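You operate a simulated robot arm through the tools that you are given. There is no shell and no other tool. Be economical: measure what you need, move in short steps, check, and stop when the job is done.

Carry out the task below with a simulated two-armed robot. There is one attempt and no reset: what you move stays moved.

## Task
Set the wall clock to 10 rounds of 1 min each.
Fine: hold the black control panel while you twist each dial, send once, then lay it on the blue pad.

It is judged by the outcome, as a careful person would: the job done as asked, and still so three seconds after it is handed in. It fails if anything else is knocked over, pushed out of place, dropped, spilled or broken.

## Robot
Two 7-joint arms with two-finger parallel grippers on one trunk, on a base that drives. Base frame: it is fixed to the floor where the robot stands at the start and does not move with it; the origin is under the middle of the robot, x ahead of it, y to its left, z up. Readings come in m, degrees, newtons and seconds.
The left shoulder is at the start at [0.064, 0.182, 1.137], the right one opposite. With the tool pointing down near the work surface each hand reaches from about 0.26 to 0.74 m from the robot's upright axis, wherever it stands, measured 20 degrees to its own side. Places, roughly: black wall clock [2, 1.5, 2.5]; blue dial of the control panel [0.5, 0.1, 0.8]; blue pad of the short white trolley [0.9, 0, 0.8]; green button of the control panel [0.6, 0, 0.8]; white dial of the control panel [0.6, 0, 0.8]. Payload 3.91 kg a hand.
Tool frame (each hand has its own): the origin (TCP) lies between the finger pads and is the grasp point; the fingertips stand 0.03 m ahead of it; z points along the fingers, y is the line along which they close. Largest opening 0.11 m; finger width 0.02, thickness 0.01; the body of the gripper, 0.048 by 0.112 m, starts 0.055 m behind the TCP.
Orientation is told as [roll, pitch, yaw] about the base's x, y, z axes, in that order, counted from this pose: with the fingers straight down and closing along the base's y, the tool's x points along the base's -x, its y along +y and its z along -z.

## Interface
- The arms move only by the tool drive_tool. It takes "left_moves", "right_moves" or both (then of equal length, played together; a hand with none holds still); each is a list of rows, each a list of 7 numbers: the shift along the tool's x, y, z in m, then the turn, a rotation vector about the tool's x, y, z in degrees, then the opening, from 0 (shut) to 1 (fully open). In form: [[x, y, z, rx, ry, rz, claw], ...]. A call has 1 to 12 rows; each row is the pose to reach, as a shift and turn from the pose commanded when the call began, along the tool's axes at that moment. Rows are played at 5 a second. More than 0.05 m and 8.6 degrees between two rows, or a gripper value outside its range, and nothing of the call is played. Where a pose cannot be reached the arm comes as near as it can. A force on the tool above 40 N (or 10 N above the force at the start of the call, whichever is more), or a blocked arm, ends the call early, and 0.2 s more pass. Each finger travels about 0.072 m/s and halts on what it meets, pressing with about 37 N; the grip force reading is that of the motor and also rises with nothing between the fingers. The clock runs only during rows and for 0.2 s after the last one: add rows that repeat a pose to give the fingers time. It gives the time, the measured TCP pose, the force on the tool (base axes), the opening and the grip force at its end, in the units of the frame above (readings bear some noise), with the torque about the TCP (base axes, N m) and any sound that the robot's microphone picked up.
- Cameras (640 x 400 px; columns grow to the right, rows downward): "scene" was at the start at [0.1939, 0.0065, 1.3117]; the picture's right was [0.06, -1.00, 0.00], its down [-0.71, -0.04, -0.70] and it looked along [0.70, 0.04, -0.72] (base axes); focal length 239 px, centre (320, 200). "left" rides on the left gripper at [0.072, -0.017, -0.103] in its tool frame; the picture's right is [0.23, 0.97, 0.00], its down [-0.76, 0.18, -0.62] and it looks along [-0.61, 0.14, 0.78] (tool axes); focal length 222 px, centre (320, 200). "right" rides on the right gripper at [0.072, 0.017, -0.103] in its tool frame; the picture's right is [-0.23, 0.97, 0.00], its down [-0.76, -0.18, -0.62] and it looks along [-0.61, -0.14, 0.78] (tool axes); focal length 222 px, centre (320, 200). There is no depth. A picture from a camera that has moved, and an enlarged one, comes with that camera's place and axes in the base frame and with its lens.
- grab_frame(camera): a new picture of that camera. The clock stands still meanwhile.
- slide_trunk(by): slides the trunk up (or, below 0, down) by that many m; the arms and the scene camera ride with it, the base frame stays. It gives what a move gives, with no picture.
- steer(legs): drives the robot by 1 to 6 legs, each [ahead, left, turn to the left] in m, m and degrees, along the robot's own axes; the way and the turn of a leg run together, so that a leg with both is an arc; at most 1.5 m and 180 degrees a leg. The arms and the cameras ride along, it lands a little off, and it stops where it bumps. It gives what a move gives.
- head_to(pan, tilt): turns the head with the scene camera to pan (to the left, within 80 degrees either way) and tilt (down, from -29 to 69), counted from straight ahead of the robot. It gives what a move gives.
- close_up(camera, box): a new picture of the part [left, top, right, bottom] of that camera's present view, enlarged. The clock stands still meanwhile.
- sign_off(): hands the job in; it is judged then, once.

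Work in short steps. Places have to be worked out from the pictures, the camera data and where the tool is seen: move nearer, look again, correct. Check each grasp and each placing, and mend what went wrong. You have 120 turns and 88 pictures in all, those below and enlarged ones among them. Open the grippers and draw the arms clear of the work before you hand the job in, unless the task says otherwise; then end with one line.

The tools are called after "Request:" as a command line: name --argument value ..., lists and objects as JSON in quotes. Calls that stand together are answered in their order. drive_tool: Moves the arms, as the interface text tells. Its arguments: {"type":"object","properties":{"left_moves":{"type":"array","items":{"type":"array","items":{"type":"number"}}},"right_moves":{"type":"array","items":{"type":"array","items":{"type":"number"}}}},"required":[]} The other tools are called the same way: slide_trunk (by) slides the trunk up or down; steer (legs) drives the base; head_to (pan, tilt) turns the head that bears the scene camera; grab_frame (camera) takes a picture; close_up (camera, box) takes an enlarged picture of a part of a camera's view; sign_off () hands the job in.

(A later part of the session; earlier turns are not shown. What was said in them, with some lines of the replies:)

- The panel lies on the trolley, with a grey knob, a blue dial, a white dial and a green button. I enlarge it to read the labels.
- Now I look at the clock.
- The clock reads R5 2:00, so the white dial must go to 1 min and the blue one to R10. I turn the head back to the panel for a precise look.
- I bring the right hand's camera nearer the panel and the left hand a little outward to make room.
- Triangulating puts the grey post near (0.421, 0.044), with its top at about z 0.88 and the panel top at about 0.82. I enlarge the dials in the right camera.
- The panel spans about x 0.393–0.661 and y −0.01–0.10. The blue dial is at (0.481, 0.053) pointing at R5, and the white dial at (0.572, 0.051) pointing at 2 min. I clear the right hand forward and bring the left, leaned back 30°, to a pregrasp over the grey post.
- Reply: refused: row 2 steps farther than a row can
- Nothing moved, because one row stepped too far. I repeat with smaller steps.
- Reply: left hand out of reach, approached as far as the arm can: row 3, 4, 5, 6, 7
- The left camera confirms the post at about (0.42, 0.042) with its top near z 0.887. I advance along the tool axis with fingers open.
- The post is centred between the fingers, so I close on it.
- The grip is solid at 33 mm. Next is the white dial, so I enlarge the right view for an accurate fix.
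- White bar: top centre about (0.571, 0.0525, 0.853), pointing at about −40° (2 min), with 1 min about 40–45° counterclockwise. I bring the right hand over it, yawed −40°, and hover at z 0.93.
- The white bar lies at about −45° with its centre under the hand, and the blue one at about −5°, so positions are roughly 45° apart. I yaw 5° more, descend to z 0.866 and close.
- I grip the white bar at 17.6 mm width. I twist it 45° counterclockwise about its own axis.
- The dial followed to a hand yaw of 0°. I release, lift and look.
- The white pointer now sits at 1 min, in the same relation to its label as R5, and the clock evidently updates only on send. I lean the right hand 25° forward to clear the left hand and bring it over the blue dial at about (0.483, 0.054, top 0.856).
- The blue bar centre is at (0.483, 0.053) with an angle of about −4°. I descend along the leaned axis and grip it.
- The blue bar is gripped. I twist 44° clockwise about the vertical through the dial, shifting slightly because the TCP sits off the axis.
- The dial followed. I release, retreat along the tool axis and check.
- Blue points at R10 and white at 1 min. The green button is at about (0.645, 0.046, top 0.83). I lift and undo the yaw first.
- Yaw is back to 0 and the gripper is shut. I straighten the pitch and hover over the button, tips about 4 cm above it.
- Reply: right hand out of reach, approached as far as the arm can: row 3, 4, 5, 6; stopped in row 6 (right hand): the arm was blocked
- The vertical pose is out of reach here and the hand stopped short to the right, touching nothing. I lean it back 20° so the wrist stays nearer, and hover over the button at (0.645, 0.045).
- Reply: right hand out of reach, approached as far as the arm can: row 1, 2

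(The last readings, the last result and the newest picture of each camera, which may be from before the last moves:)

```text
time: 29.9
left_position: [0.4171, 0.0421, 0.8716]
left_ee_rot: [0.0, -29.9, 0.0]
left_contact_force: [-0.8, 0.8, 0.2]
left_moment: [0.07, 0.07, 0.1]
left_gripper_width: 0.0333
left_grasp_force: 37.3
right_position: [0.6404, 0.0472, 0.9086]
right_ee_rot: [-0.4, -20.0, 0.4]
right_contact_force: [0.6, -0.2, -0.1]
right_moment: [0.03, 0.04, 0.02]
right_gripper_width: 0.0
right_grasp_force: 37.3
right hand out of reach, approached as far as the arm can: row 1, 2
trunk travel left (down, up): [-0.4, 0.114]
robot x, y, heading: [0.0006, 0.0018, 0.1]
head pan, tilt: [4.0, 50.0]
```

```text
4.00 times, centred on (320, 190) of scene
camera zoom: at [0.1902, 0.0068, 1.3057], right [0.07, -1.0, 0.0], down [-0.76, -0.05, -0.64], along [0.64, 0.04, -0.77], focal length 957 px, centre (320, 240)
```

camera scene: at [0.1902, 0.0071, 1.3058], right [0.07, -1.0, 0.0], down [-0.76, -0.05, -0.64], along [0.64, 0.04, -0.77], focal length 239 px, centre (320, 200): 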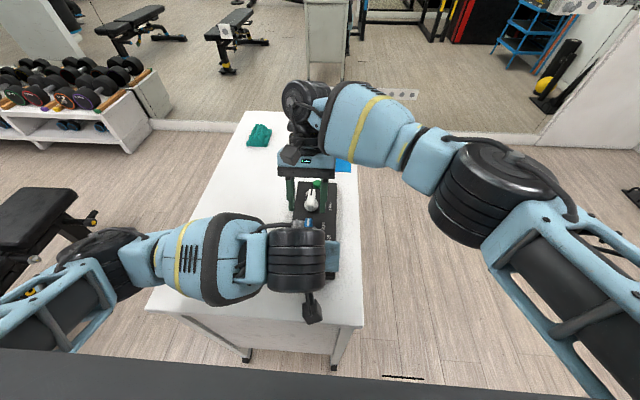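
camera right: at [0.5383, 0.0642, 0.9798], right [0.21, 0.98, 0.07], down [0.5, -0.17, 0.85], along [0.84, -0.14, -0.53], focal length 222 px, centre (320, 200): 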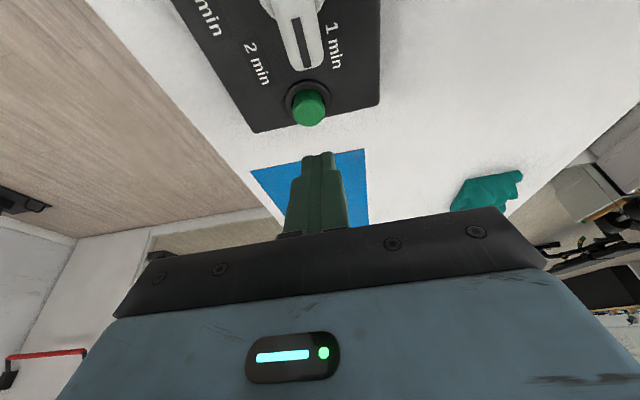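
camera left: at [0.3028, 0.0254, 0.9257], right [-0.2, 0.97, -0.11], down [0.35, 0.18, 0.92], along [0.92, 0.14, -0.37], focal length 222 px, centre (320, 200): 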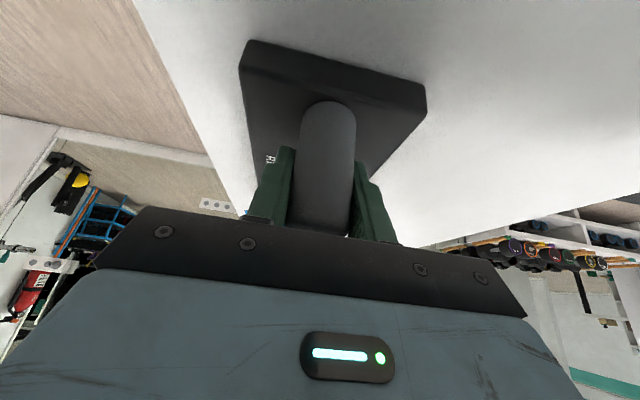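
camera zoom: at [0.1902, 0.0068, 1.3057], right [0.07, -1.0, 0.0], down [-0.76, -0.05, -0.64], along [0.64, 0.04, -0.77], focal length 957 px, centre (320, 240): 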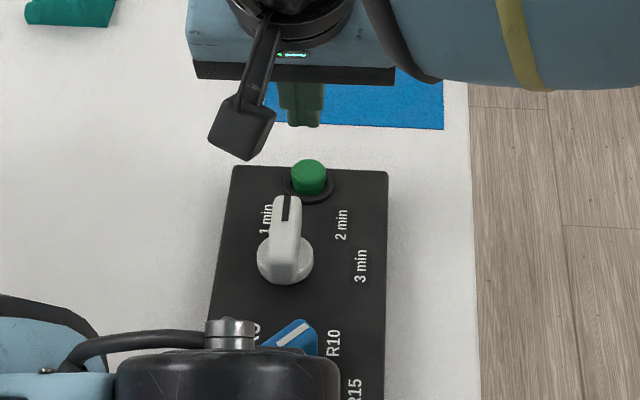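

The tips are aligned with the button. I descend straight down in small steps; the call halts if the force rises too far.

Request:
drive_tool --right_moves '[[0.0068, -0.0005, 0.0188, 0, 0, 0, 0], [0.0123, -0.0005, 0.0338, 0, 0, 0, 0], [0.0144, -0.0005, 0.0395, 0, 0, 0, 0], [0.0157, -0.0005, 0.0432, 0, 0, 0, 0], [0.0167, -0.0005, 0.046, 0, 0, 0, 0]]'

Request:
grab_frame --camera "right"

```text
time: 31.1
left_position: [0.4161, 0.0424, 0.8733]
left_ee_rot: [0.0, -30.3, 0.3]
left_contact_force: [0.0, -0.1, 0.5]
left_moment: [0.18, -0.69, 0.0]
left_gripper_width: 0.0336
left_grasp_force: 37.2
right_position: [0.6434, 0.0471, 0.8667]
right_ee_rot: [-0.2, -20.6, 0.3]
right_contact_force: [-3.6, -0.8, 15.6]
right_moment: [-0.1, 0.08, -0.09]
right_gripper_width: 0.0002
right_grasp_force: 36.8
trunk travel left (down, up): [-0.4, 0.114]
robot x, y, heading: [0.0005, -0.0009, -0.3]
head pan, tilt: [4.0, 50.0]
heard: click
stopped in row 5 (right hand): the force on the tool passed its limit at 41 N (the readings are from after the stop); the commanded pose is now the measured one
```

```text
52 pictures are left
camera right: at [0.5399, 0.064, 0.9378], right [0.21, 0.98, 0.08], down [0.49, -0.17, 0.85], along [0.84, -0.14, -0.52], focal length 222 px, centre (320, 200)
```

right: 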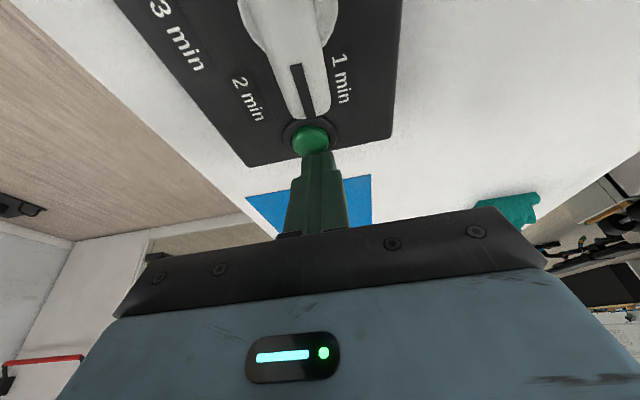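

A click was heard. I raise the hand straight up and check the clock.

Request:
drive_tool --right_moves '[[-0.007, 0, -0.0188, 0, 0, 0, 0], [-0.02, 0, -0.055, 0, 0, 0, 0], [-0.03, 0, -0.085, 0, 0, 0, 0]]'

Request:
head_to --pan 36 --tilt -25

Request:
close_up --camera "scene" --box '[260, 160, 380, 240]'

```text
time: 31.9
left_position: [0.4179, 0.0431, 0.8725]
left_ee_rot: [0.0, -30.1, 0.3]
left_contact_force: [0.0, -2.4, 3.0]
left_moment: [0.19, -0.41, -0.05]
left_gripper_width: 0.0332
left_grasp_force: 36.8
right_position: [0.6423, 0.0475, 0.9532]
right_ee_rot: [-0.3, -20.4, 0.5]
right_contact_force: [-0.5, -0.4, 0.5]
right_moment: [0.03, 0.0, -0.01]
right_gripper_width: 0.0
right_grasp_force: 37.2
trunk travel left (down, up): [-0.4, 0.114]
robot x, y, heading: [-0.0059, -0.001, -0.2]
head pan, tilt: [4.0, 50.0]
```

```text
time: 33.4
left_position: [0.4181, 0.0436, 0.8707]
left_ee_rot: [0.0, -30.1, 0.4]
left_contact_force: [-0.1, -1.4, 3.0]
left_moment: [0.03, 0.04, -0.02]
left_gripper_width: 0.0332
left_grasp_force: 36.6
right_position: [0.6423, 0.0483, 0.9523]
right_ee_rot: [-0.3, -20.2, 0.4]
right_contact_force: [-0.3, -0.1, 0.5]
right_moment: [0.01, 0.0, -0.01]
right_gripper_width: 0.0
right_grasp_force: 37.3
trunk travel left (down, up): [-0.4, 0.114]
robot x, y, heading: [-0.0004, -0.0013, -0.0]
head pan, tilt: [36.0, -25.0]
```

```text
5.00 times, centred on (320, 200) of scene
camera zoom: at [0.1707, 0.0429, 1.4193], right [0.59, -0.81, 0.0], down [0.34, 0.25, -0.91], along [0.73, 0.53, 0.42], focal length 1197 px, centre (320, 200)
```

zoom: 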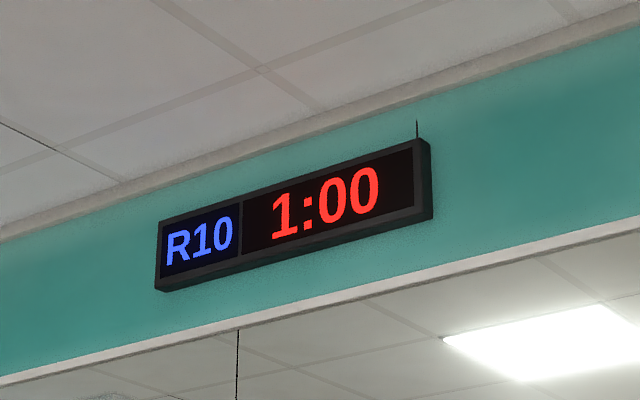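

The clock shows R10 1:00 and the send went once. For the long carry I release, retreat both hands and turn the robot right, so that the pad falls within the left arm's best reach.

Request:
drive_tool --left_moves '[[0, 0, 0, 0, 0, 0, 0.3], [0, 0, 0, 0, 0, 0, 0.6], [0, 0, 0, 0, 0, 0, 0.8], [0, 0, 0, 0, 0, 0, 0.8], [0, 0, -0.04, 0, 0, 0, 0.8], [0, 0, -0.08, 0, 0, 0, 0.8], [0, 0, -0.12, 0, 0, 0, 0.8], [0, 0, -0.14, 0, 0, 0, 0.8]]' --right_moves '[[0, 0, -0.04, 0, 0, 0, 0], [0.02, -0.04, -0.06, 0, 0, 0, 0], [0.035, -0.08, -0.08, 0, 0, 0, 0], [0.05, -0.12, -0.095, 0, 0, 0, 0], [0.06, -0.16, -0.109, 0, 0, 0, 0], [0.067, -0.2, -0.109, 0, 0, 0, 0], [0.067, -0.24, -0.109, 0, 0, 0, 0], [0.067, -0.24, -0.109, 0, 0, 0, 0]]'

Request:
head_to --pan 4 --tilt 55

Request:
grab_frame --camera "scene"

```text
time: 35.2
left_position: [0.3473, 0.0431, 0.9941]
left_ee_rot: [0.1, -30.0, 0.3]
left_contact_force: [-0.2, 1.0, 0.0]
left_moment: [0.0, -0.03, 0.0]
left_gripper_width: 0.0879
left_grasp_force: 0.1
right_position: [0.5436, -0.1927, 1.034]
right_ee_rot: [-0.3, -20.3, 0.3]
right_contact_force: [0.8, -0.9, 0.2]
right_moment: [0.0, -0.01, 0.0]
right_gripper_width: 0.0
right_grasp_force: 36.7
trunk travel left (down, up): [-0.4, 0.114]
robot x, y, heading: [-0.0025, -0.0008, -0.2]
head pan, tilt: [36.0, -25.0]
```

```text
time: 36.7
left_position: [0.3475, 0.0418, 0.9944]
left_ee_rot: [0.0, -30.1, 0.2]
left_contact_force: [0.3, 0.2, -0.3]
left_moment: [0.01, -0.02, 0.0]
left_gripper_width: 0.0883
left_grasp_force: 0.0
right_position: [0.5434, -0.194, 1.0335]
right_ee_rot: [-0.3, -20.3, 0.3]
right_contact_force: [0.2, 0.4, 0.4]
right_moment: [-0.03, 0.03, -0.01]
right_gripper_width: 0.0
right_grasp_force: 36.5
trunk travel left (down, up): [-0.4, 0.114]
robot x, y, heading: [0.0013, -0.0011, -0.2]
head pan, tilt: [4.0, 55.0]
```

```text
50 pictures are left
camera scene: at [0.1854, 0.0064, 1.2993], right [0.07, -1.0, 0.0], down [-0.82, -0.06, -0.57], along [0.57, 0.04, -0.82], focal length 239 px, centre (320, 200)
```

scene: 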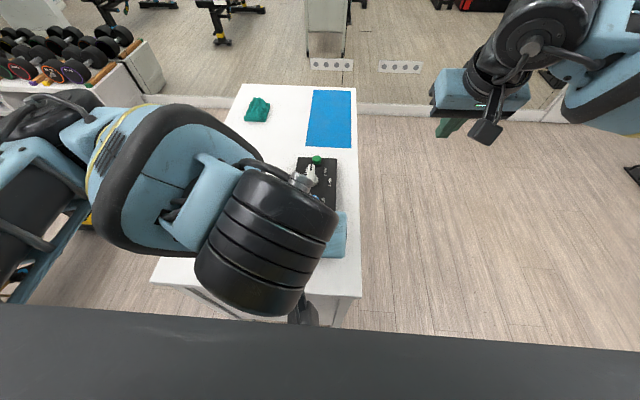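

Both hands are clear. I turn the robot 25° to the right.

Request:
steer --legs '[[0, 0, -25]]'

Request:
head_to --pan 27 --tilt 50

Request:
grab_frame --camera "scene"

```text
time: 38.4
left_position: [0.333, -0.1076, 0.9939]
left_ee_rot: [0.0, -30.2, -24.6]
left_contact_force: [0.0, -0.3, 1.0]
left_moment: [0.05, -0.01, 0.02]
left_gripper_width: 0.0882
left_grasp_force: 0.1
right_position: [0.4134, -0.4044, 1.0334]
right_ee_rot: [-0.3, -20.3, -24.4]
right_contact_force: [-0.5, -0.4, 0.7]
right_moment: [0.0, 0.02, -0.02]
right_gripper_width: 0.0
right_grasp_force: 36.8
trunk travel left (down, up): [-0.4, 0.114]
robot x, y, heading: [0.002, 0.0022, -24.8]
head pan, tilt: [4.0, 55.0]
```

```text
time: 39.3
left_position: [0.3325, -0.1079, 0.9935]
left_ee_rot: [-0.1, -30.2, -24.6]
left_contact_force: [0.1, -0.2, 0.7]
left_moment: [-0.01, -0.01, 0.02]
left_gripper_width: 0.088
left_grasp_force: 0.1
right_position: [0.4127, -0.4035, 1.0335]
right_ee_rot: [-0.3, -20.3, -24.4]
right_contact_force: [0.9, 0.0, 0.1]
right_moment: [0.02, 0.0, -0.01]
right_gripper_width: 0.0
right_grasp_force: 36.9
trunk travel left (down, up): [-0.4, 0.114]
robot x, y, heading: [-0.0036, 0.0012, -24.8]
head pan, tilt: [27.0, 50.0]
```

```text
49 pictures are left
camera scene: at [0.1798, -0.0438, 1.3057], right [0.04, -1.0, 0.0], down [-0.77, -0.03, -0.64], along [0.64, 0.02, -0.77], focal length 239 px, centre (320, 200)
```

scene: 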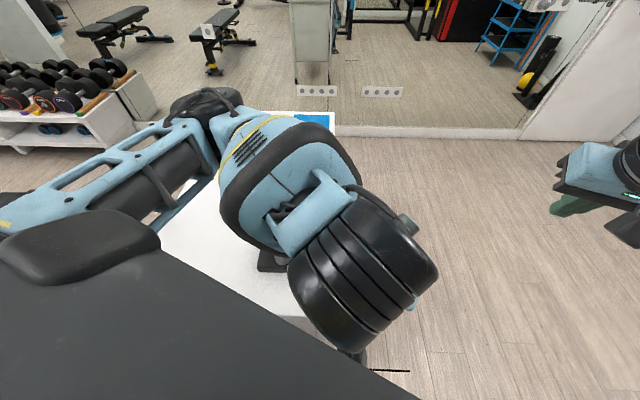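

The turn went well. I move the left hand back over the post on a path above everything.

Request:
drive_tool --left_moves '[[0.01, 0.035, 0, 0, 0, 0, 0.8], [0.02, 0.07, 0, 0, 0, 0, 0.8], [0.03, 0.105, 0, 0, 0, 0, 0.8], [0.04, 0.14, 0.005, 0, 0, 0, 0.8], [0.049, 0.1732, 0.0167, 0, 0, 0, 0.8], [0.049, 0.1732, 0.0167, 0, 0, 0, 0.8]]'

Request:
grab_frame --camera "left"

Request:
grab_frame --camera "scene"

```text
time: 40.7
left_position: [0.4467, -0.0032, 0.9537]
left_ee_rot: [0.1, -30.1, -24.6]
left_contact_force: [0.9, 0.7, 0.7]
left_moment: [0.0, 0.01, 0.02]
left_gripper_width: 0.088
left_grasp_force: 0.0
left hand out of reach, approached as far as the arm can: row 1, 2, 3, 4, 5, 6
right_position: [0.4121, -0.4033, 1.0332]
right_ee_rot: [-0.3, -20.3, -24.4]
right_contact_force: [0.5, -1.3, 0.6]
right_moment: [0.0, -0.01, -0.01]
right_gripper_width: 0.0
right_grasp_force: 37.3
trunk travel left (down, up): [-0.4, 0.114]
robot x, y, heading: [-0.0001, -0.0047, -24.9]
head pan, tilt: [27.0, 50.0]
```

```text
48 pictures are left
camera left: at [0.3359, 0.0281, 1.0064], right [0.23, 0.97, -0.11], down [0.39, 0.02, 0.92], along [0.89, -0.25, -0.37], focal length 222 px, centre (320, 200)
```

left: 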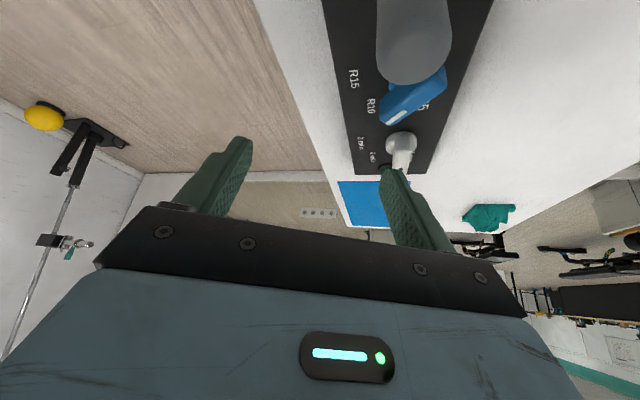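

```text
47 pictures are left
camera scene: at [0.1797, -0.0447, 1.3058], right [0.04, -1.0, 0.0], down [-0.77, -0.03, -0.64], along [0.64, 0.02, -0.77], focal length 239 px, centre (320, 200)
```

scene: 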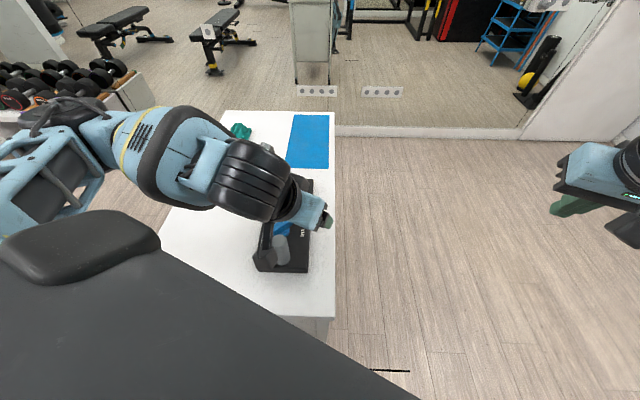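

That post is slightly too close for a 30° lean at this heading, so a 20° lean should suit both ends. I reduce the lean and raise slightly, then read where it lands.

Request:
drive_tool --left_moves '[[0, 0, -0.02, 0, 5, 0, 0.8], [0, 0, -0.02, 0, 10, 0, 0.8], [0, 0, -0.02, 0, 10, 0, 0.8], [0, 0, -0.02, 0, 10, 0, 0.8]]'

```text
time: 41.7
left_position: [0.4369, 0.0009, 0.9692]
left_ee_rot: [0.0, -20.1, -24.5]
left_contact_force: [0.5, -0.7, 1.3]
left_moment: [0.01, -0.02, 0.02]
left_gripper_width: 0.0881
left_grasp_force: 0.1
right_position: [0.4135, -0.4034, 1.0329]
right_ee_rot: [-0.3, -20.3, -24.3]
right_contact_force: [-0.6, 0.1, -0.5]
right_moment: [0.0, -0.02, -0.04]
right_gripper_width: 0.0004
right_grasp_force: 37.3
trunk travel left (down, up): [-0.4, 0.114]
robot x, y, heading: [0.0006, 0.0007, -25.0]
head pan, tilt: [27.0, 50.0]
```

The command frame follows the measured pose. I now go to the pregrasp over the post.

Request:
drive_tool --left_moves '[[0.022, 0.01, -0.006, 0, 0, 0, 0.8], [0.044, 0.02, -0.006, 0, 0, 0, 0.8], [0.066, 0.031, -0.006, 0, 0, 0, 0.8], [0.066, 0.031, -0.006, 0, 0, 0, 0.8]]'

Request:
grab_frame --camera "left"

```text
time: 42.7
left_position: [0.432, 0.0239, 0.9534]
left_ee_rot: [-0.1, -20.0, -24.6]
left_contact_force: [0.2, -0.1, -0.2]
left_moment: [-0.01, 0.03, -0.01]
left_gripper_width: 0.088
left_grasp_force: 0.1
left hand out of reach, approached as far as the arm can: row 1, 2, 3, 4
right_position: [0.4118, -0.4039, 1.0333]
right_ee_rot: [-0.2, -20.2, -24.4]
right_contact_force: [0.8, 0.0, -0.2]
right_moment: [0.0, 0.01, 0.03]
right_gripper_width: 0.0001
right_grasp_force: 37.2
trunk travel left (down, up): [-0.4, 0.114]
robot x, y, heading: [-0.0024, 0.0017, -24.8]
head pan, tilt: [27.0, 50.0]
```

```text
46 pictures are left
camera left: at [0.3311, 0.0516, 1.0261], right [0.21, 0.97, -0.08], down [0.53, -0.05, 0.85], along [0.82, -0.22, -0.53], focal length 222 px, centre (320, 200)
```

left: 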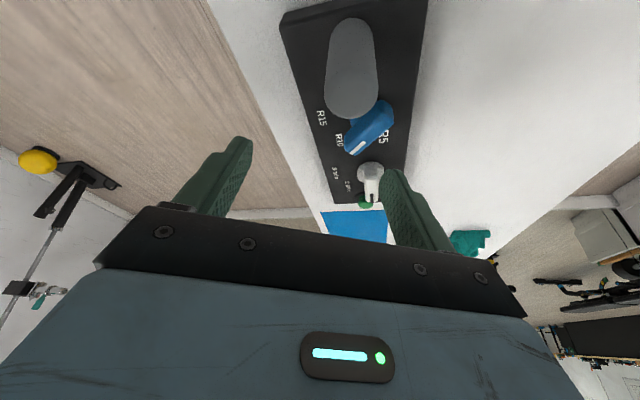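

Still too close. I back the robot 0.10 m along its heading; I can drive that same free stretch forward again once the panel is lifted.

Request:
steer --legs '[[-0.1, 0, 0]]'

```text
time: 43.8
left_position: [0.3416, 0.0655, 0.9543]
left_ee_rot: [0.0, -20.2, -24.6]
left_contact_force: [0.2, -0.4, -0.1]
left_moment: [-0.02, -0.01, -0.01]
left_gripper_width: 0.0882
left_grasp_force: 0.0
right_position: [0.3223, -0.362, 1.0337]
right_ee_rot: [-0.3, -20.4, -24.6]
right_contact_force: [-0.4, 0.4, -0.7]
right_moment: [0.03, -0.04, 0.0]
right_gripper_width: 0.0
right_grasp_force: 36.9
trunk travel left (down, up): [-0.4, 0.114]
robot x, y, heading: [-0.0872, 0.0416, -24.9]
head pan, tilt: [27.0, 50.0]
```

I move to the pregrasp at about (0.39, 0.056, 0.953).

Request:
drive_tool --left_moves '[[-0.023, 0.006, 0.009, 0, 0, 0, 0.8], [-0.0458, 0.012, 0.0188, 0, 0, 0, 0.8], [-0.0458, 0.012, 0.0188, 0, 0, 0, 0.8]]'

Request:
grab_frame --camera "left"

Request:
grab_frame --camera "scene"

```text
time: 44.6
left_position: [0.392, 0.0565, 0.9526]
left_ee_rot: [0.1, -20.1, -24.6]
left_contact_force: [0.5, 0.8, 0.0]
left_moment: [0.0, -0.02, -0.03]
left_gripper_width: 0.088
left_grasp_force: 0.1
right_position: [0.3221, -0.3618, 1.0345]
right_ee_rot: [-0.3, -20.3, -24.5]
right_contact_force: [-0.3, 1.0, 0.4]
right_moment: [-0.05, 0.0, -0.02]
right_gripper_width: 0.0
right_grasp_force: 37.3
trunk travel left (down, up): [-0.4, 0.114]
robot x, y, heading: [-0.0882, 0.0431, -24.9]
head pan, tilt: [27.0, 50.0]
```

```text
45 pictures are left
camera left: at [0.2925, 0.0841, 1.0237], right [0.21, 0.97, -0.08], down [0.53, -0.05, 0.85], along [0.82, -0.22, -0.53], focal length 222 px, centre (320, 200)
```

left: 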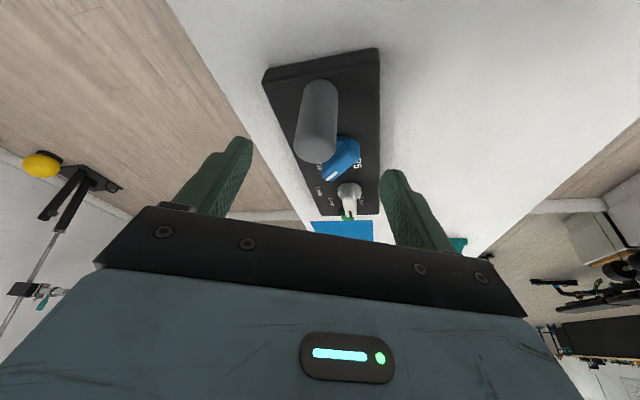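

```text
44 pictures are left
camera scene: at [0.0898, -0.002, 1.3058], right [0.04, -1.0, 0.0], down [-0.77, -0.03, -0.64], along [0.64, 0.02, -0.77], focal length 239 px, centre (320, 200)
```

scene: 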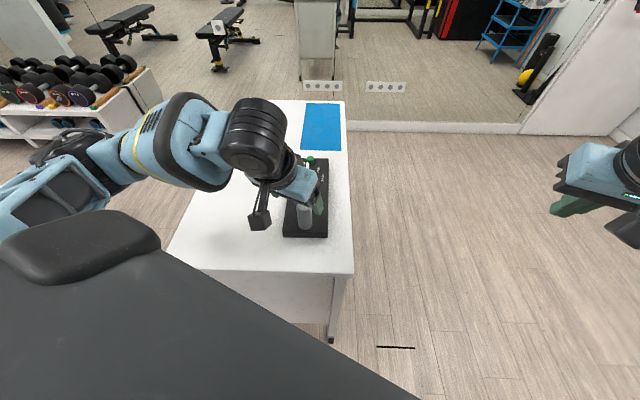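

The post is confirmed at about (0.421, 0.0425). I advance along the tool axis and close.

Request:
drive_tool --left_moves '[[0.001, -0.001, 0.03, 0, 0, 0, 0.8], [0.001, -0.001, 0.06, 0, 0, 0, 0.8], [0.001, -0.001, 0.08, 0, 0, 0, 0.8], [0.001, -0.001, 0.094, 0, 0, 0, 0.8], [0.001, -0.001, 0.094, 0, 0, 0, 0.5], [0.001, -0.001, 0.094, 0, 0, 0, 0.35], [0.001, -0.001, 0.094, 0, 0, 0, 0], [0.001, -0.001, 0.094, 0, 0, 0, 0], [0.001, -0.001, 0.094, 0, 0, 0, 0]]'

Request:
grab_frame --camera "left"

```text
time: 46.6
left_position: [0.4189, 0.0415, 0.8637]
left_ee_rot: [0.0, -20.0, -24.7]
left_contact_force: [-0.5, 0.1, 0.9]
left_moment: [-0.06, -0.15, 0.12]
left_gripper_width: 0.0335
left_grasp_force: 37.1
right_position: [0.3228, -0.3633, 1.0333]
right_ee_rot: [-0.3, -20.3, -24.5]
right_contact_force: [-0.6, 0.0, 0.4]
right_moment: [0.0, -0.02, 0.01]
right_gripper_width: 0.0
right_grasp_force: 36.7
trunk travel left (down, up): [-0.4, 0.114]
robot x, y, heading: [-0.0894, 0.0441, -25.1]
head pan, tilt: [27.0, 50.0]
```

```text
43 pictures are left
camera left: at [0.3189, 0.0691, 0.9361], right [0.21, 0.97, -0.08], down [0.53, -0.05, 0.85], along [0.82, -0.22, -0.53], focal length 222 px, centre (320, 200)
```

left: 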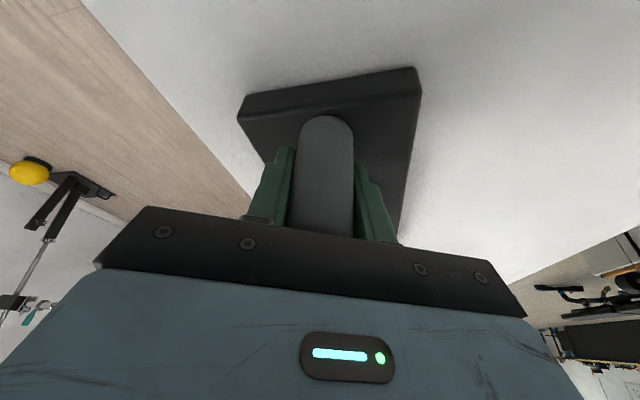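

Grip is good at 33.5 mm. I try a 2 cm vertical lift and check for tilt.

Request:
drive_tool --left_moves '[[-0.0017, 0, -0.0047, 0, 0, 0, 0], [-0.0034, 0, -0.0094, 0, 0, 0, 0], [-0.0051, 0, -0.0141, 0, 0, 0, 0], [-0.0068, 0, -0.0188, 0, 0, 0, 0], [-0.0068, 0, -0.0188, 0, 0, 0, 0]]'

Request:
grab_frame --camera "left"

Request:
close_up --camera "scene" --box '[240, 90, 360, 250]'

```text
time: 47.8
left_position: [0.4198, 0.0429, 0.8841]
left_ee_rot: [0.0, -20.0, -24.6]
left_contact_force: [-0.1, -2.0, -1.9]
left_moment: [-0.06, 0.36, -0.03]
left_gripper_width: 0.0332
left_grasp_force: 36.5
right_position: [0.3215, -0.3618, 1.0342]
right_ee_rot: [-0.3, -20.4, -24.5]
right_contact_force: [-0.1, 0.1, 0.5]
right_moment: [-0.02, 0.03, 0.01]
right_gripper_width: 0.0
right_grasp_force: 37.5
trunk travel left (down, up): [-0.4, 0.114]
robot x, y, heading: [-0.0889, 0.0394, -25.1]
head pan, tilt: [27.0, 50.0]
```

```text
42 pictures are left
camera left: at [0.3192, 0.07, 0.9558], right [0.21, 0.97, -0.08], down [0.53, -0.05, 0.85], along [0.82, -0.22, -0.53], focal length 222 px, centre (320, 200)
```

left: 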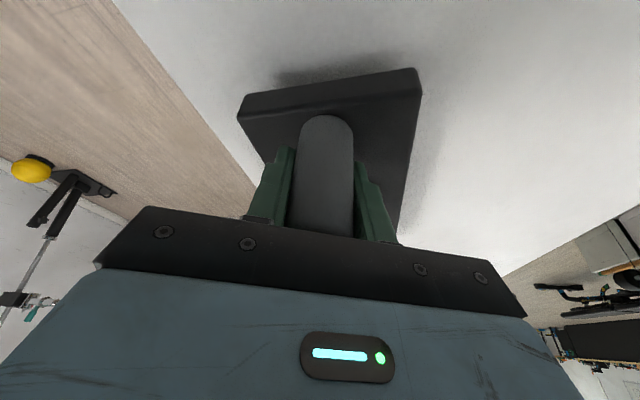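

```text
2.50 times, centred on (300, 170) of scene
camera zoom: at [0.09, -0.002, 1.3057], right [0.04, -1.0, 0.0], down [-0.77, -0.03, -0.64], along [0.64, 0.02, -0.77], focal length 598 px, centre (370, 275)
```

zoom: 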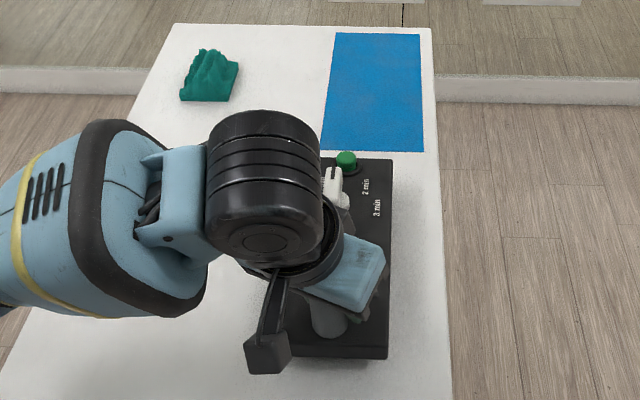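

The panel lifts level and light (about 2 N). The pad spans about x 0.732–1.037 and y −0.053–0.086, centre (0.885, 0.016), so I need a shift of about (+0.358, −0.028). I raise it a bit more and carry the first 0.2 m.

Request:
drive_tool --left_moves '[[-0.0051, 0, -0.0141, 0, 0, 0, 0], [-0.0103, 0, -0.0282, 0, 0, 0, 0], [-0.0351, 0.009, -0.0192, 0, 0, 0, 0], [-0.0599, 0.018, -0.0102, 0, 0, 0, 0], [-0.0847, 0.027, -0.0012, 0, 0, 0, 0], [-0.1095, 0.036, 0.0078, 0, 0, 0, 0], [-0.1343, 0.045, 0.0168, 0, 0, 0, 0], [-0.1591, 0.055, 0.0268, 0, 0, 0, 0], [-0.1889, 0.065, 0.0368, 0, 0, 0, 0], [-0.1889, 0.065, 0.0368, 0, 0, 0, 0]]'

Request:
grab_frame --camera "scene"

```text
time: 50.0
left_position: [0.6195, 0.0233, 0.9139]
left_ee_rot: [0.0, -20.0, -24.7]
left_contact_force: [0.7, 0.4, -3.1]
left_moment: [-0.01, 0.36, 0.01]
left_gripper_width: 0.0334
left_grasp_force: 36.8
right_position: [0.3222, -0.3617, 1.0335]
right_ee_rot: [-0.3, -20.4, -24.4]
right_contact_force: [-0.7, -1.4, 0.2]
right_moment: [0.01, 0.02, -0.01]
right_gripper_width: 0.0
right_grasp_force: 37.4
trunk travel left (down, up): [-0.4, 0.114]
robot x, y, heading: [-0.0909, 0.0405, -24.8]
head pan, tilt: [27.0, 50.0]
```

```text
40 pictures are left
camera scene: at [0.0898, -0.0017, 1.3058], right [0.04, -1.0, 0.0], down [-0.77, -0.03, -0.64], along [0.64, 0.02, -0.77], focal length 239 px, centre (320, 200)
```

scene: 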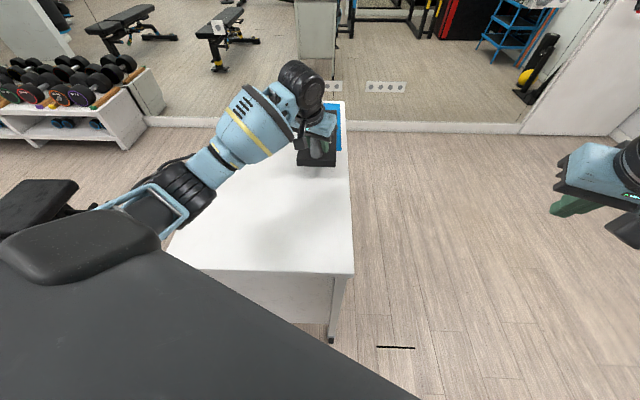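

The carry is stable. I drive forward the 0.10 m I backed up.

Request:
steer --legs '[[0.1, 0, 0]]'

```text
time: 51.2
left_position: [0.7093, -0.0176, 0.9127]
left_ee_rot: [0.0, -20.1, -24.4]
left_contact_force: [0.7, 0.5, -2.9]
left_moment: [0.03, 0.29, 0.03]
left_gripper_width: 0.0333
left_grasp_force: 36.8
right_position: [0.4136, -0.4028, 1.0338]
right_ee_rot: [-0.4, -20.2, -24.4]
right_contact_force: [-0.5, -0.1, 0.1]
right_moment: [-0.01, 0.02, 0.01]
right_gripper_width: 0.0
right_grasp_force: 37.2
trunk travel left (down, up): [-0.4, 0.114]
robot x, y, heading: [-0.0001, -0.0019, -24.8]
head pan, tilt: [27.0, 50.0]
```

I bring the hand over the target at about (0.777, 0.014), still lifted.

Request:
drive_tool --left_moves '[[-0.0114, 0.0144, 0.0042, 0, 0, 0, 0], [-0.0228, 0.0287, 0.0083, 0, 0, 0, 0], [-0.0342, 0.043, 0.0125, 0, 0, 0, 0], [-0.0456, 0.0574, 0.0166, 0, 0, 0, 0], [-0.0456, 0.0574, 0.0166, 0, 0, 0, 0]]'

Request:
close_up --camera "scene" --box '[200, 60, 400, 220]'

Request:
grab_frame --camera "left"

```text
time: 52.4
left_position: [0.776, 0.0144, 0.9125]
left_ee_rot: [0.0, -20.0, -24.5]
left_contact_force: [-0.2, -1.1, -2.2]
left_moment: [0.01, 0.32, -0.01]
left_gripper_width: 0.0332
left_grasp_force: 37.1
right_position: [0.413, -0.4033, 1.0343]
right_ee_rot: [-0.3, -20.2, -24.3]
right_contact_force: [0.0, 0.1, -0.7]
right_moment: [-0.01, 0.03, -0.02]
right_gripper_width: 0.0
right_grasp_force: 37.6
trunk travel left (down, up): [-0.4, 0.114]
robot x, y, heading: [0.0021, -0.0027, -24.8]
head pan, tilt: [27.0, 50.0]
```

```text
2.50 times, centred on (300, 140) of scene
camera zoom: at [0.1797, -0.0434, 1.3057], right [0.04, -1.0, 0.0], down [-0.77, -0.03, -0.64], along [0.64, 0.02, -0.77], focal length 598 px, centre (370, 350)
```

zoom: 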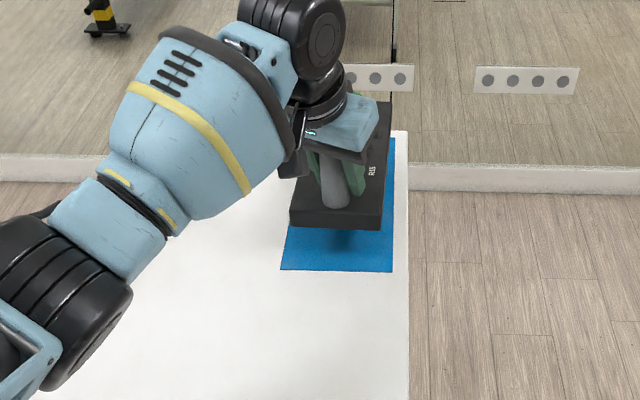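

```text
38 pictures are left
camera left: at [0.6767, 0.042, 0.985], right [0.21, 0.97, -0.08], down [0.53, -0.05, 0.85], along [0.82, -0.22, -0.53], focal length 222 px, centre (320, 200)
```

left: 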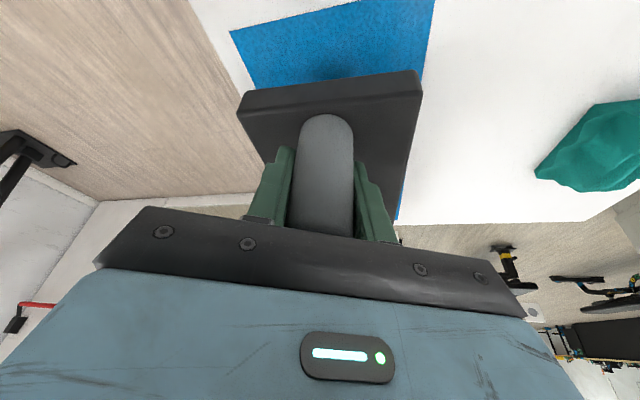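

The panel is lined up over the pad, with margins of about 1.8 cm in x and 1.3 cm in y on each side. I lower it gently.

Request:
drive_tool --left_moves '[[0.0034, 0, 0.0094, 0, 0, 0, 0], [0.0068, 0, 0.0188, 0, 0, 0, 0], [0.0103, 0, 0.0282, 0, 0, 0, 0], [0.0133, 0, 0.0367, 0, 0, 0, 0], [0.015, 0, 0.0414, 0, 0, 0, 0], [0.0159, 0, 0.0437, 0, 0, 0, 0], [0.0159, 0, 0.0437, 0, 0, 0, 0]]'

Request:
grab_frame --camera "left"

Request:
close_up --camera "scene" --box '[270, 90, 380, 180]'

```text
time: 54.0
left_position: [0.7759, 0.0139, 0.8665]
left_ee_rot: [0.0, -20.0, -24.5]
left_contact_force: [-0.6, 0.3, -2.6]
left_moment: [-0.04, 0.28, 0.01]
left_gripper_width: 0.0328
left_grasp_force: 37.3
right_position: [0.4123, -0.4032, 1.0343]
right_ee_rot: [-0.3, -20.3, -24.4]
right_contact_force: [0.0, 0.2, -0.1]
right_moment: [0.03, -0.01, 0.03]
right_gripper_width: 0.0003
right_grasp_force: 36.9
trunk travel left (down, up): [-0.4, 0.114]
robot x, y, heading: [-0.0002, 0.0007, -24.8]
head pan, tilt: [27.0, 50.0]
```

```text
37 pictures are left
camera left: at [0.6765, 0.0414, 0.9393], right [0.21, 0.97, -0.08], down [0.53, -0.05, 0.85], along [0.82, -0.22, -0.53], focal length 222 px, centre (320, 200)
```

left: 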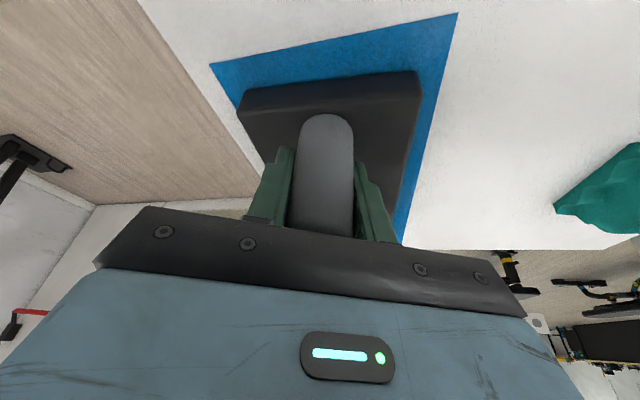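

```text
4.44 times, centred on (325, 135) of scene
camera zoom: at [0.1799, -0.0434, 1.3057], right [0.04, -1.0, 0.0], down [-0.77, -0.03, -0.64], along [0.64, 0.02, -0.77], focal length 1064 px, centre (298, 489)
```

zoom: 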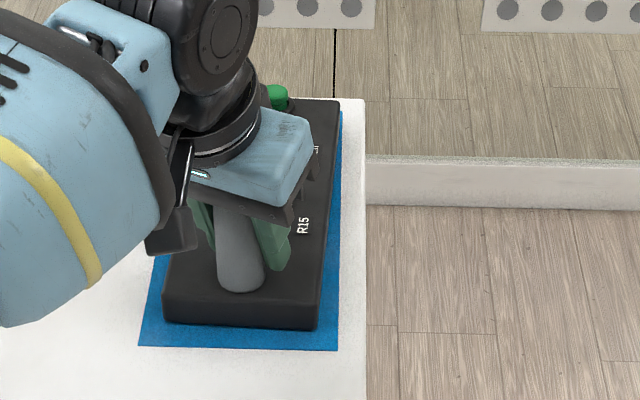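

It still hangs about 2–3 mm above the pad, since the force is unchanged. I lower a little more.

Request:
drive_tool --left_moves '[[0.0004, 0, 0.001, 0, 0, 0, 0], [0.0008, 0, 0.002, 0, 0, 0, 0], [0.001, 0, 0.0028, 0, 0, 0, 0], [0.001, 0, 0.0028, 0, 0, 0, 0]]'

```text
time: 55.0
left_position: [0.7769, 0.015, 0.8651]
left_ee_rot: [0.0, -20.2, -24.5]
left_contact_force: [0.7, 1.2, 4.7]
left_moment: [-0.29, -0.37, 0.24]
left_gripper_width: 0.0331
left_grasp_force: 36.8
right_position: [0.4125, -0.4032, 1.0356]
right_ee_rot: [-0.3, -20.3, -24.3]
right_contact_force: [-0.9, 0.1, 0.1]
right_moment: [0.0, 0.01, 0.0]
right_gripper_width: 0.0002
right_grasp_force: 37.0
trunk travel left (down, up): [-0.4, 0.114]
robot x, y, heading: [0.0029, 0.003, -24.6]
head pan, tilt: [27.0, 50.0]
```

The panel now rests on the pad (+4.7 N). I open modestly, to stay clear of the blue dial, and retract along the tool axis.

Request:
drive_tool --left_moves '[[0, 0, 0, 0, 0, 0, 0.35], [0, 0, 0, 0, 0, 0, 0.45], [0, 0, 0, 0, 0, 0, 0.5], [0, 0, 0, 0, 0, 0, 0.5], [0, 0, -0.03, 0, 0, 0, 0.5], [0, 0, -0.07, 0, 0, 0, 0.5], [0, 0, -0.11, 0, 0, 0, 0.5], [0, 0, -0.14, 0, 0, 0, 0.5]]'

Request:
grab_frame --camera "left"

Request:
grab_frame --camera "scene"

```text
time: 56.8
left_position: [0.7331, 0.0357, 0.9962]
left_ee_rot: [0.1, -20.0, -24.6]
left_contact_force: [0.1, 0.8, 0.3]
left_moment: [-0.01, -0.02, 0.02]
left_gripper_width: 0.0548
left_grasp_force: 0.0
right_position: [0.412, -0.4031, 1.0334]
right_ee_rot: [-0.3, -20.3, -24.5]
right_contact_force: [0.8, -0.1, 0.6]
right_moment: [-0.02, 0.03, -0.01]
right_gripper_width: 0.0
right_grasp_force: 37.1
trunk travel left (down, up): [-0.4, 0.114]
robot x, y, heading: [-0.0025, -0.0027, -24.9]
head pan, tilt: [27.0, 50.0]
```

```text
35 pictures are left
camera left: at [0.6327, 0.0625, 1.0677], right [0.21, 0.97, -0.08], down [0.53, -0.05, 0.85], along [0.82, -0.22, -0.53], focal length 222 px, centre (320, 200)
```

left: 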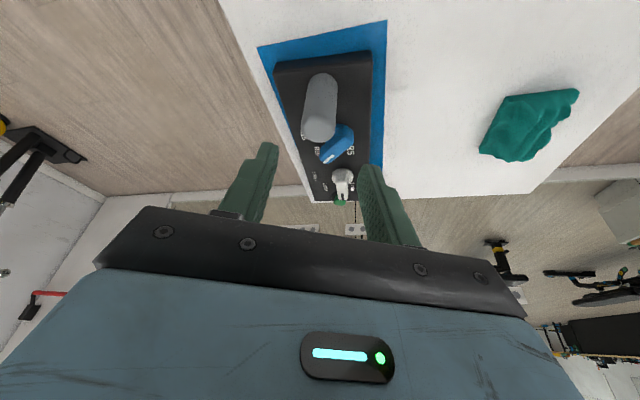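

```text
34 pictures are left
camera scene: at [0.1793, -0.0433, 1.3058], right [0.04, -1.0, 0.0], down [-0.77, -0.03, -0.64], along [0.64, 0.02, -0.77], focal length 239 px, centre (320, 200)
```

scene: 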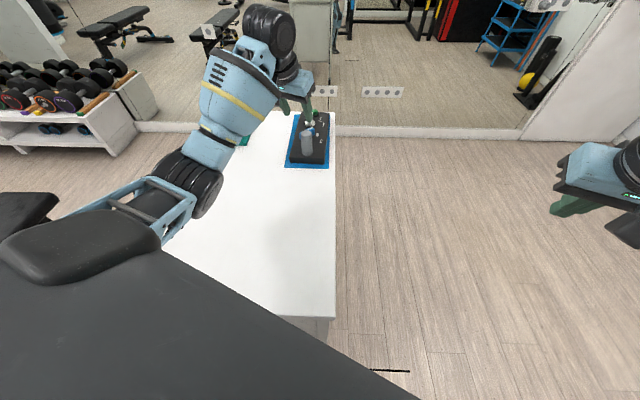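

The panel sits on the pad with its dials intact. I draw the left arm up and back, open both grippers, and check the clock and panel once more.

Request:
drive_tool --left_moves '[[-0.012, 0, -0.033, 0, 0, 0, 0.5], [-0.024, 0, -0.066, 0, 0, 0, 0.5], [-0.034, 0, -0.094, 0, 0, 0, 0.5], [0, -0.016, -0.106, 0, 0, 0, 0.6], [0.034, -0.032, -0.118, 0, 0, 0, 0.8], [0.068, -0.048, -0.13, 0, 0, 0, 1], [0.102, -0.065, -0.142, 0, 0, 0, 1], [0.136, -0.082, -0.154, 0, 0, 0, 1], [0.136, -0.082, -0.154, 0, 0, 0, 1]]' --right_moves '[[0, 0, 0, 0, 0, 0, 0.3], [0, 0, 0, 0, 0, 0, 0.6], [0, 0, 0, 0, 0, 0, 1], [0, 0, 0, 0, 0, 0, 1], [0, 0, 0, 0, 0, 0, 1], [0, 0, 0, 0, 0, 0, 1], [0, 0, 0, 0, 0, 0, 1], [0, 0, 0, 0, 0, 0, 1], [0, 0, 0, 0, 0, 0, 1]]'

Request:
close_up --camera "scene" --box '[230, 90, 350, 190]'

Request:
head_to --pan 60 --tilt -25

Request:
grab_frame --camera "scene"

```text
time: 58.8
left_position: [0.5353, 0.0355, 1.0946]
left_ee_rot: [0.0, -20.0, -24.5]
left_contact_force: [0.9, -0.1, -0.2]
left_moment: [0.02, 0.02, 0.02]
left_gripper_width: 0.1102
left_grasp_force: 0.0
right_position: [0.4135, -0.4032, 1.0346]
right_ee_rot: [-0.2, -20.3, -24.4]
right_contact_force: [0.3, 0.2, -0.2]
right_moment: [0.02, -0.01, 0.05]
right_gripper_width: 0.1098
right_grasp_force: 0.0
trunk travel left (down, up): [-0.4, 0.114]
robot x, y, heading: [-0.0003, 0.0022, -24.8]
head pan, tilt: [27.0, 50.0]
```

```text
4.00 times, centred on (290, 140) of scene
camera zoom: at [0.1799, -0.0433, 1.3057], right [0.04, -1.0, 0.0], down [-0.77, -0.03, -0.64], along [0.64, 0.02, -0.77], focal length 957 px, centre (440, 440)
```

zoom: 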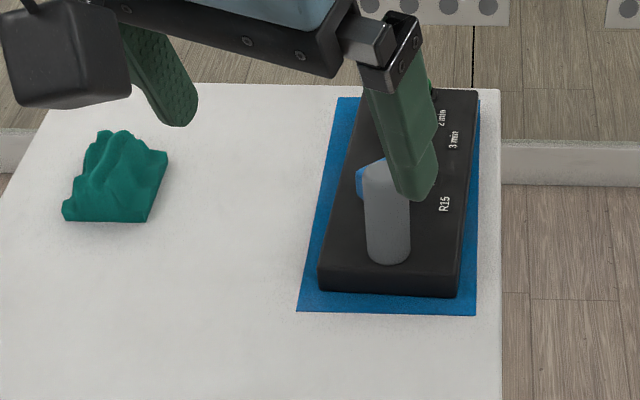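

```text
time: 60.2
left_position: [0.5347, 0.0349, 1.0951]
left_ee_rot: [0.1, -20.0, -24.5]
left_contact_force: [0.8, 0.2, -0.4]
left_moment: [-0.02, 0.02, 0.0]
left_gripper_width: 0.11
left_grasp_force: 0.1
right_position: [0.4123, -0.4036, 1.0336]
right_ee_rot: [-0.2, -20.3, -24.5]
right_contact_force: [0.6, 0.2, -0.5]
right_moment: [0.0, 0.0, 0.02]
right_gripper_width: 0.1101
right_grasp_force: 0.1
trunk travel left (down, up): [-0.4, 0.114]
robot x, y, heading: [-0.0028, -0.001, -24.5]
head pan, tilt: [60.0, -25.0]
```

```text
32 pictures are left
camera scene: at [0.1607, -0.0053, 1.4193], right [0.58, -0.82, 0.0], down [0.35, 0.24, -0.91], along [0.74, 0.52, 0.42], focal length 239 px, centre (320, 200)
```

scene: 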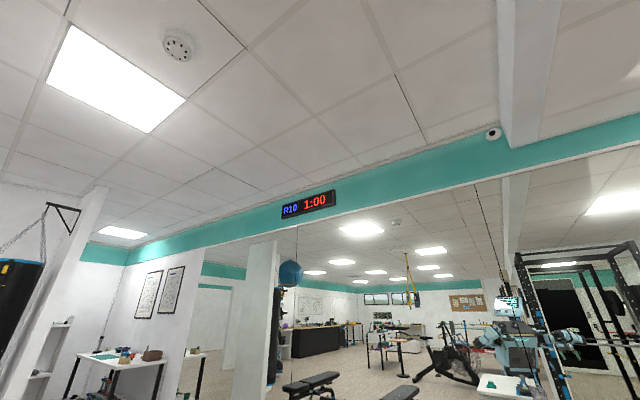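

The clock reads R10 1:00, the panel lies within the blue pad, and both arms are clear with the grippers open. I hand the job in.

Request:
sign_off

```text
The job is handed in.
```

The wall clock reads R10 1:00 (10 rounds of 1 min). I held the panel by its grey post for both dial turns and pressed send once, then laid the panel on the blue pad. Nothing else was disturbed.
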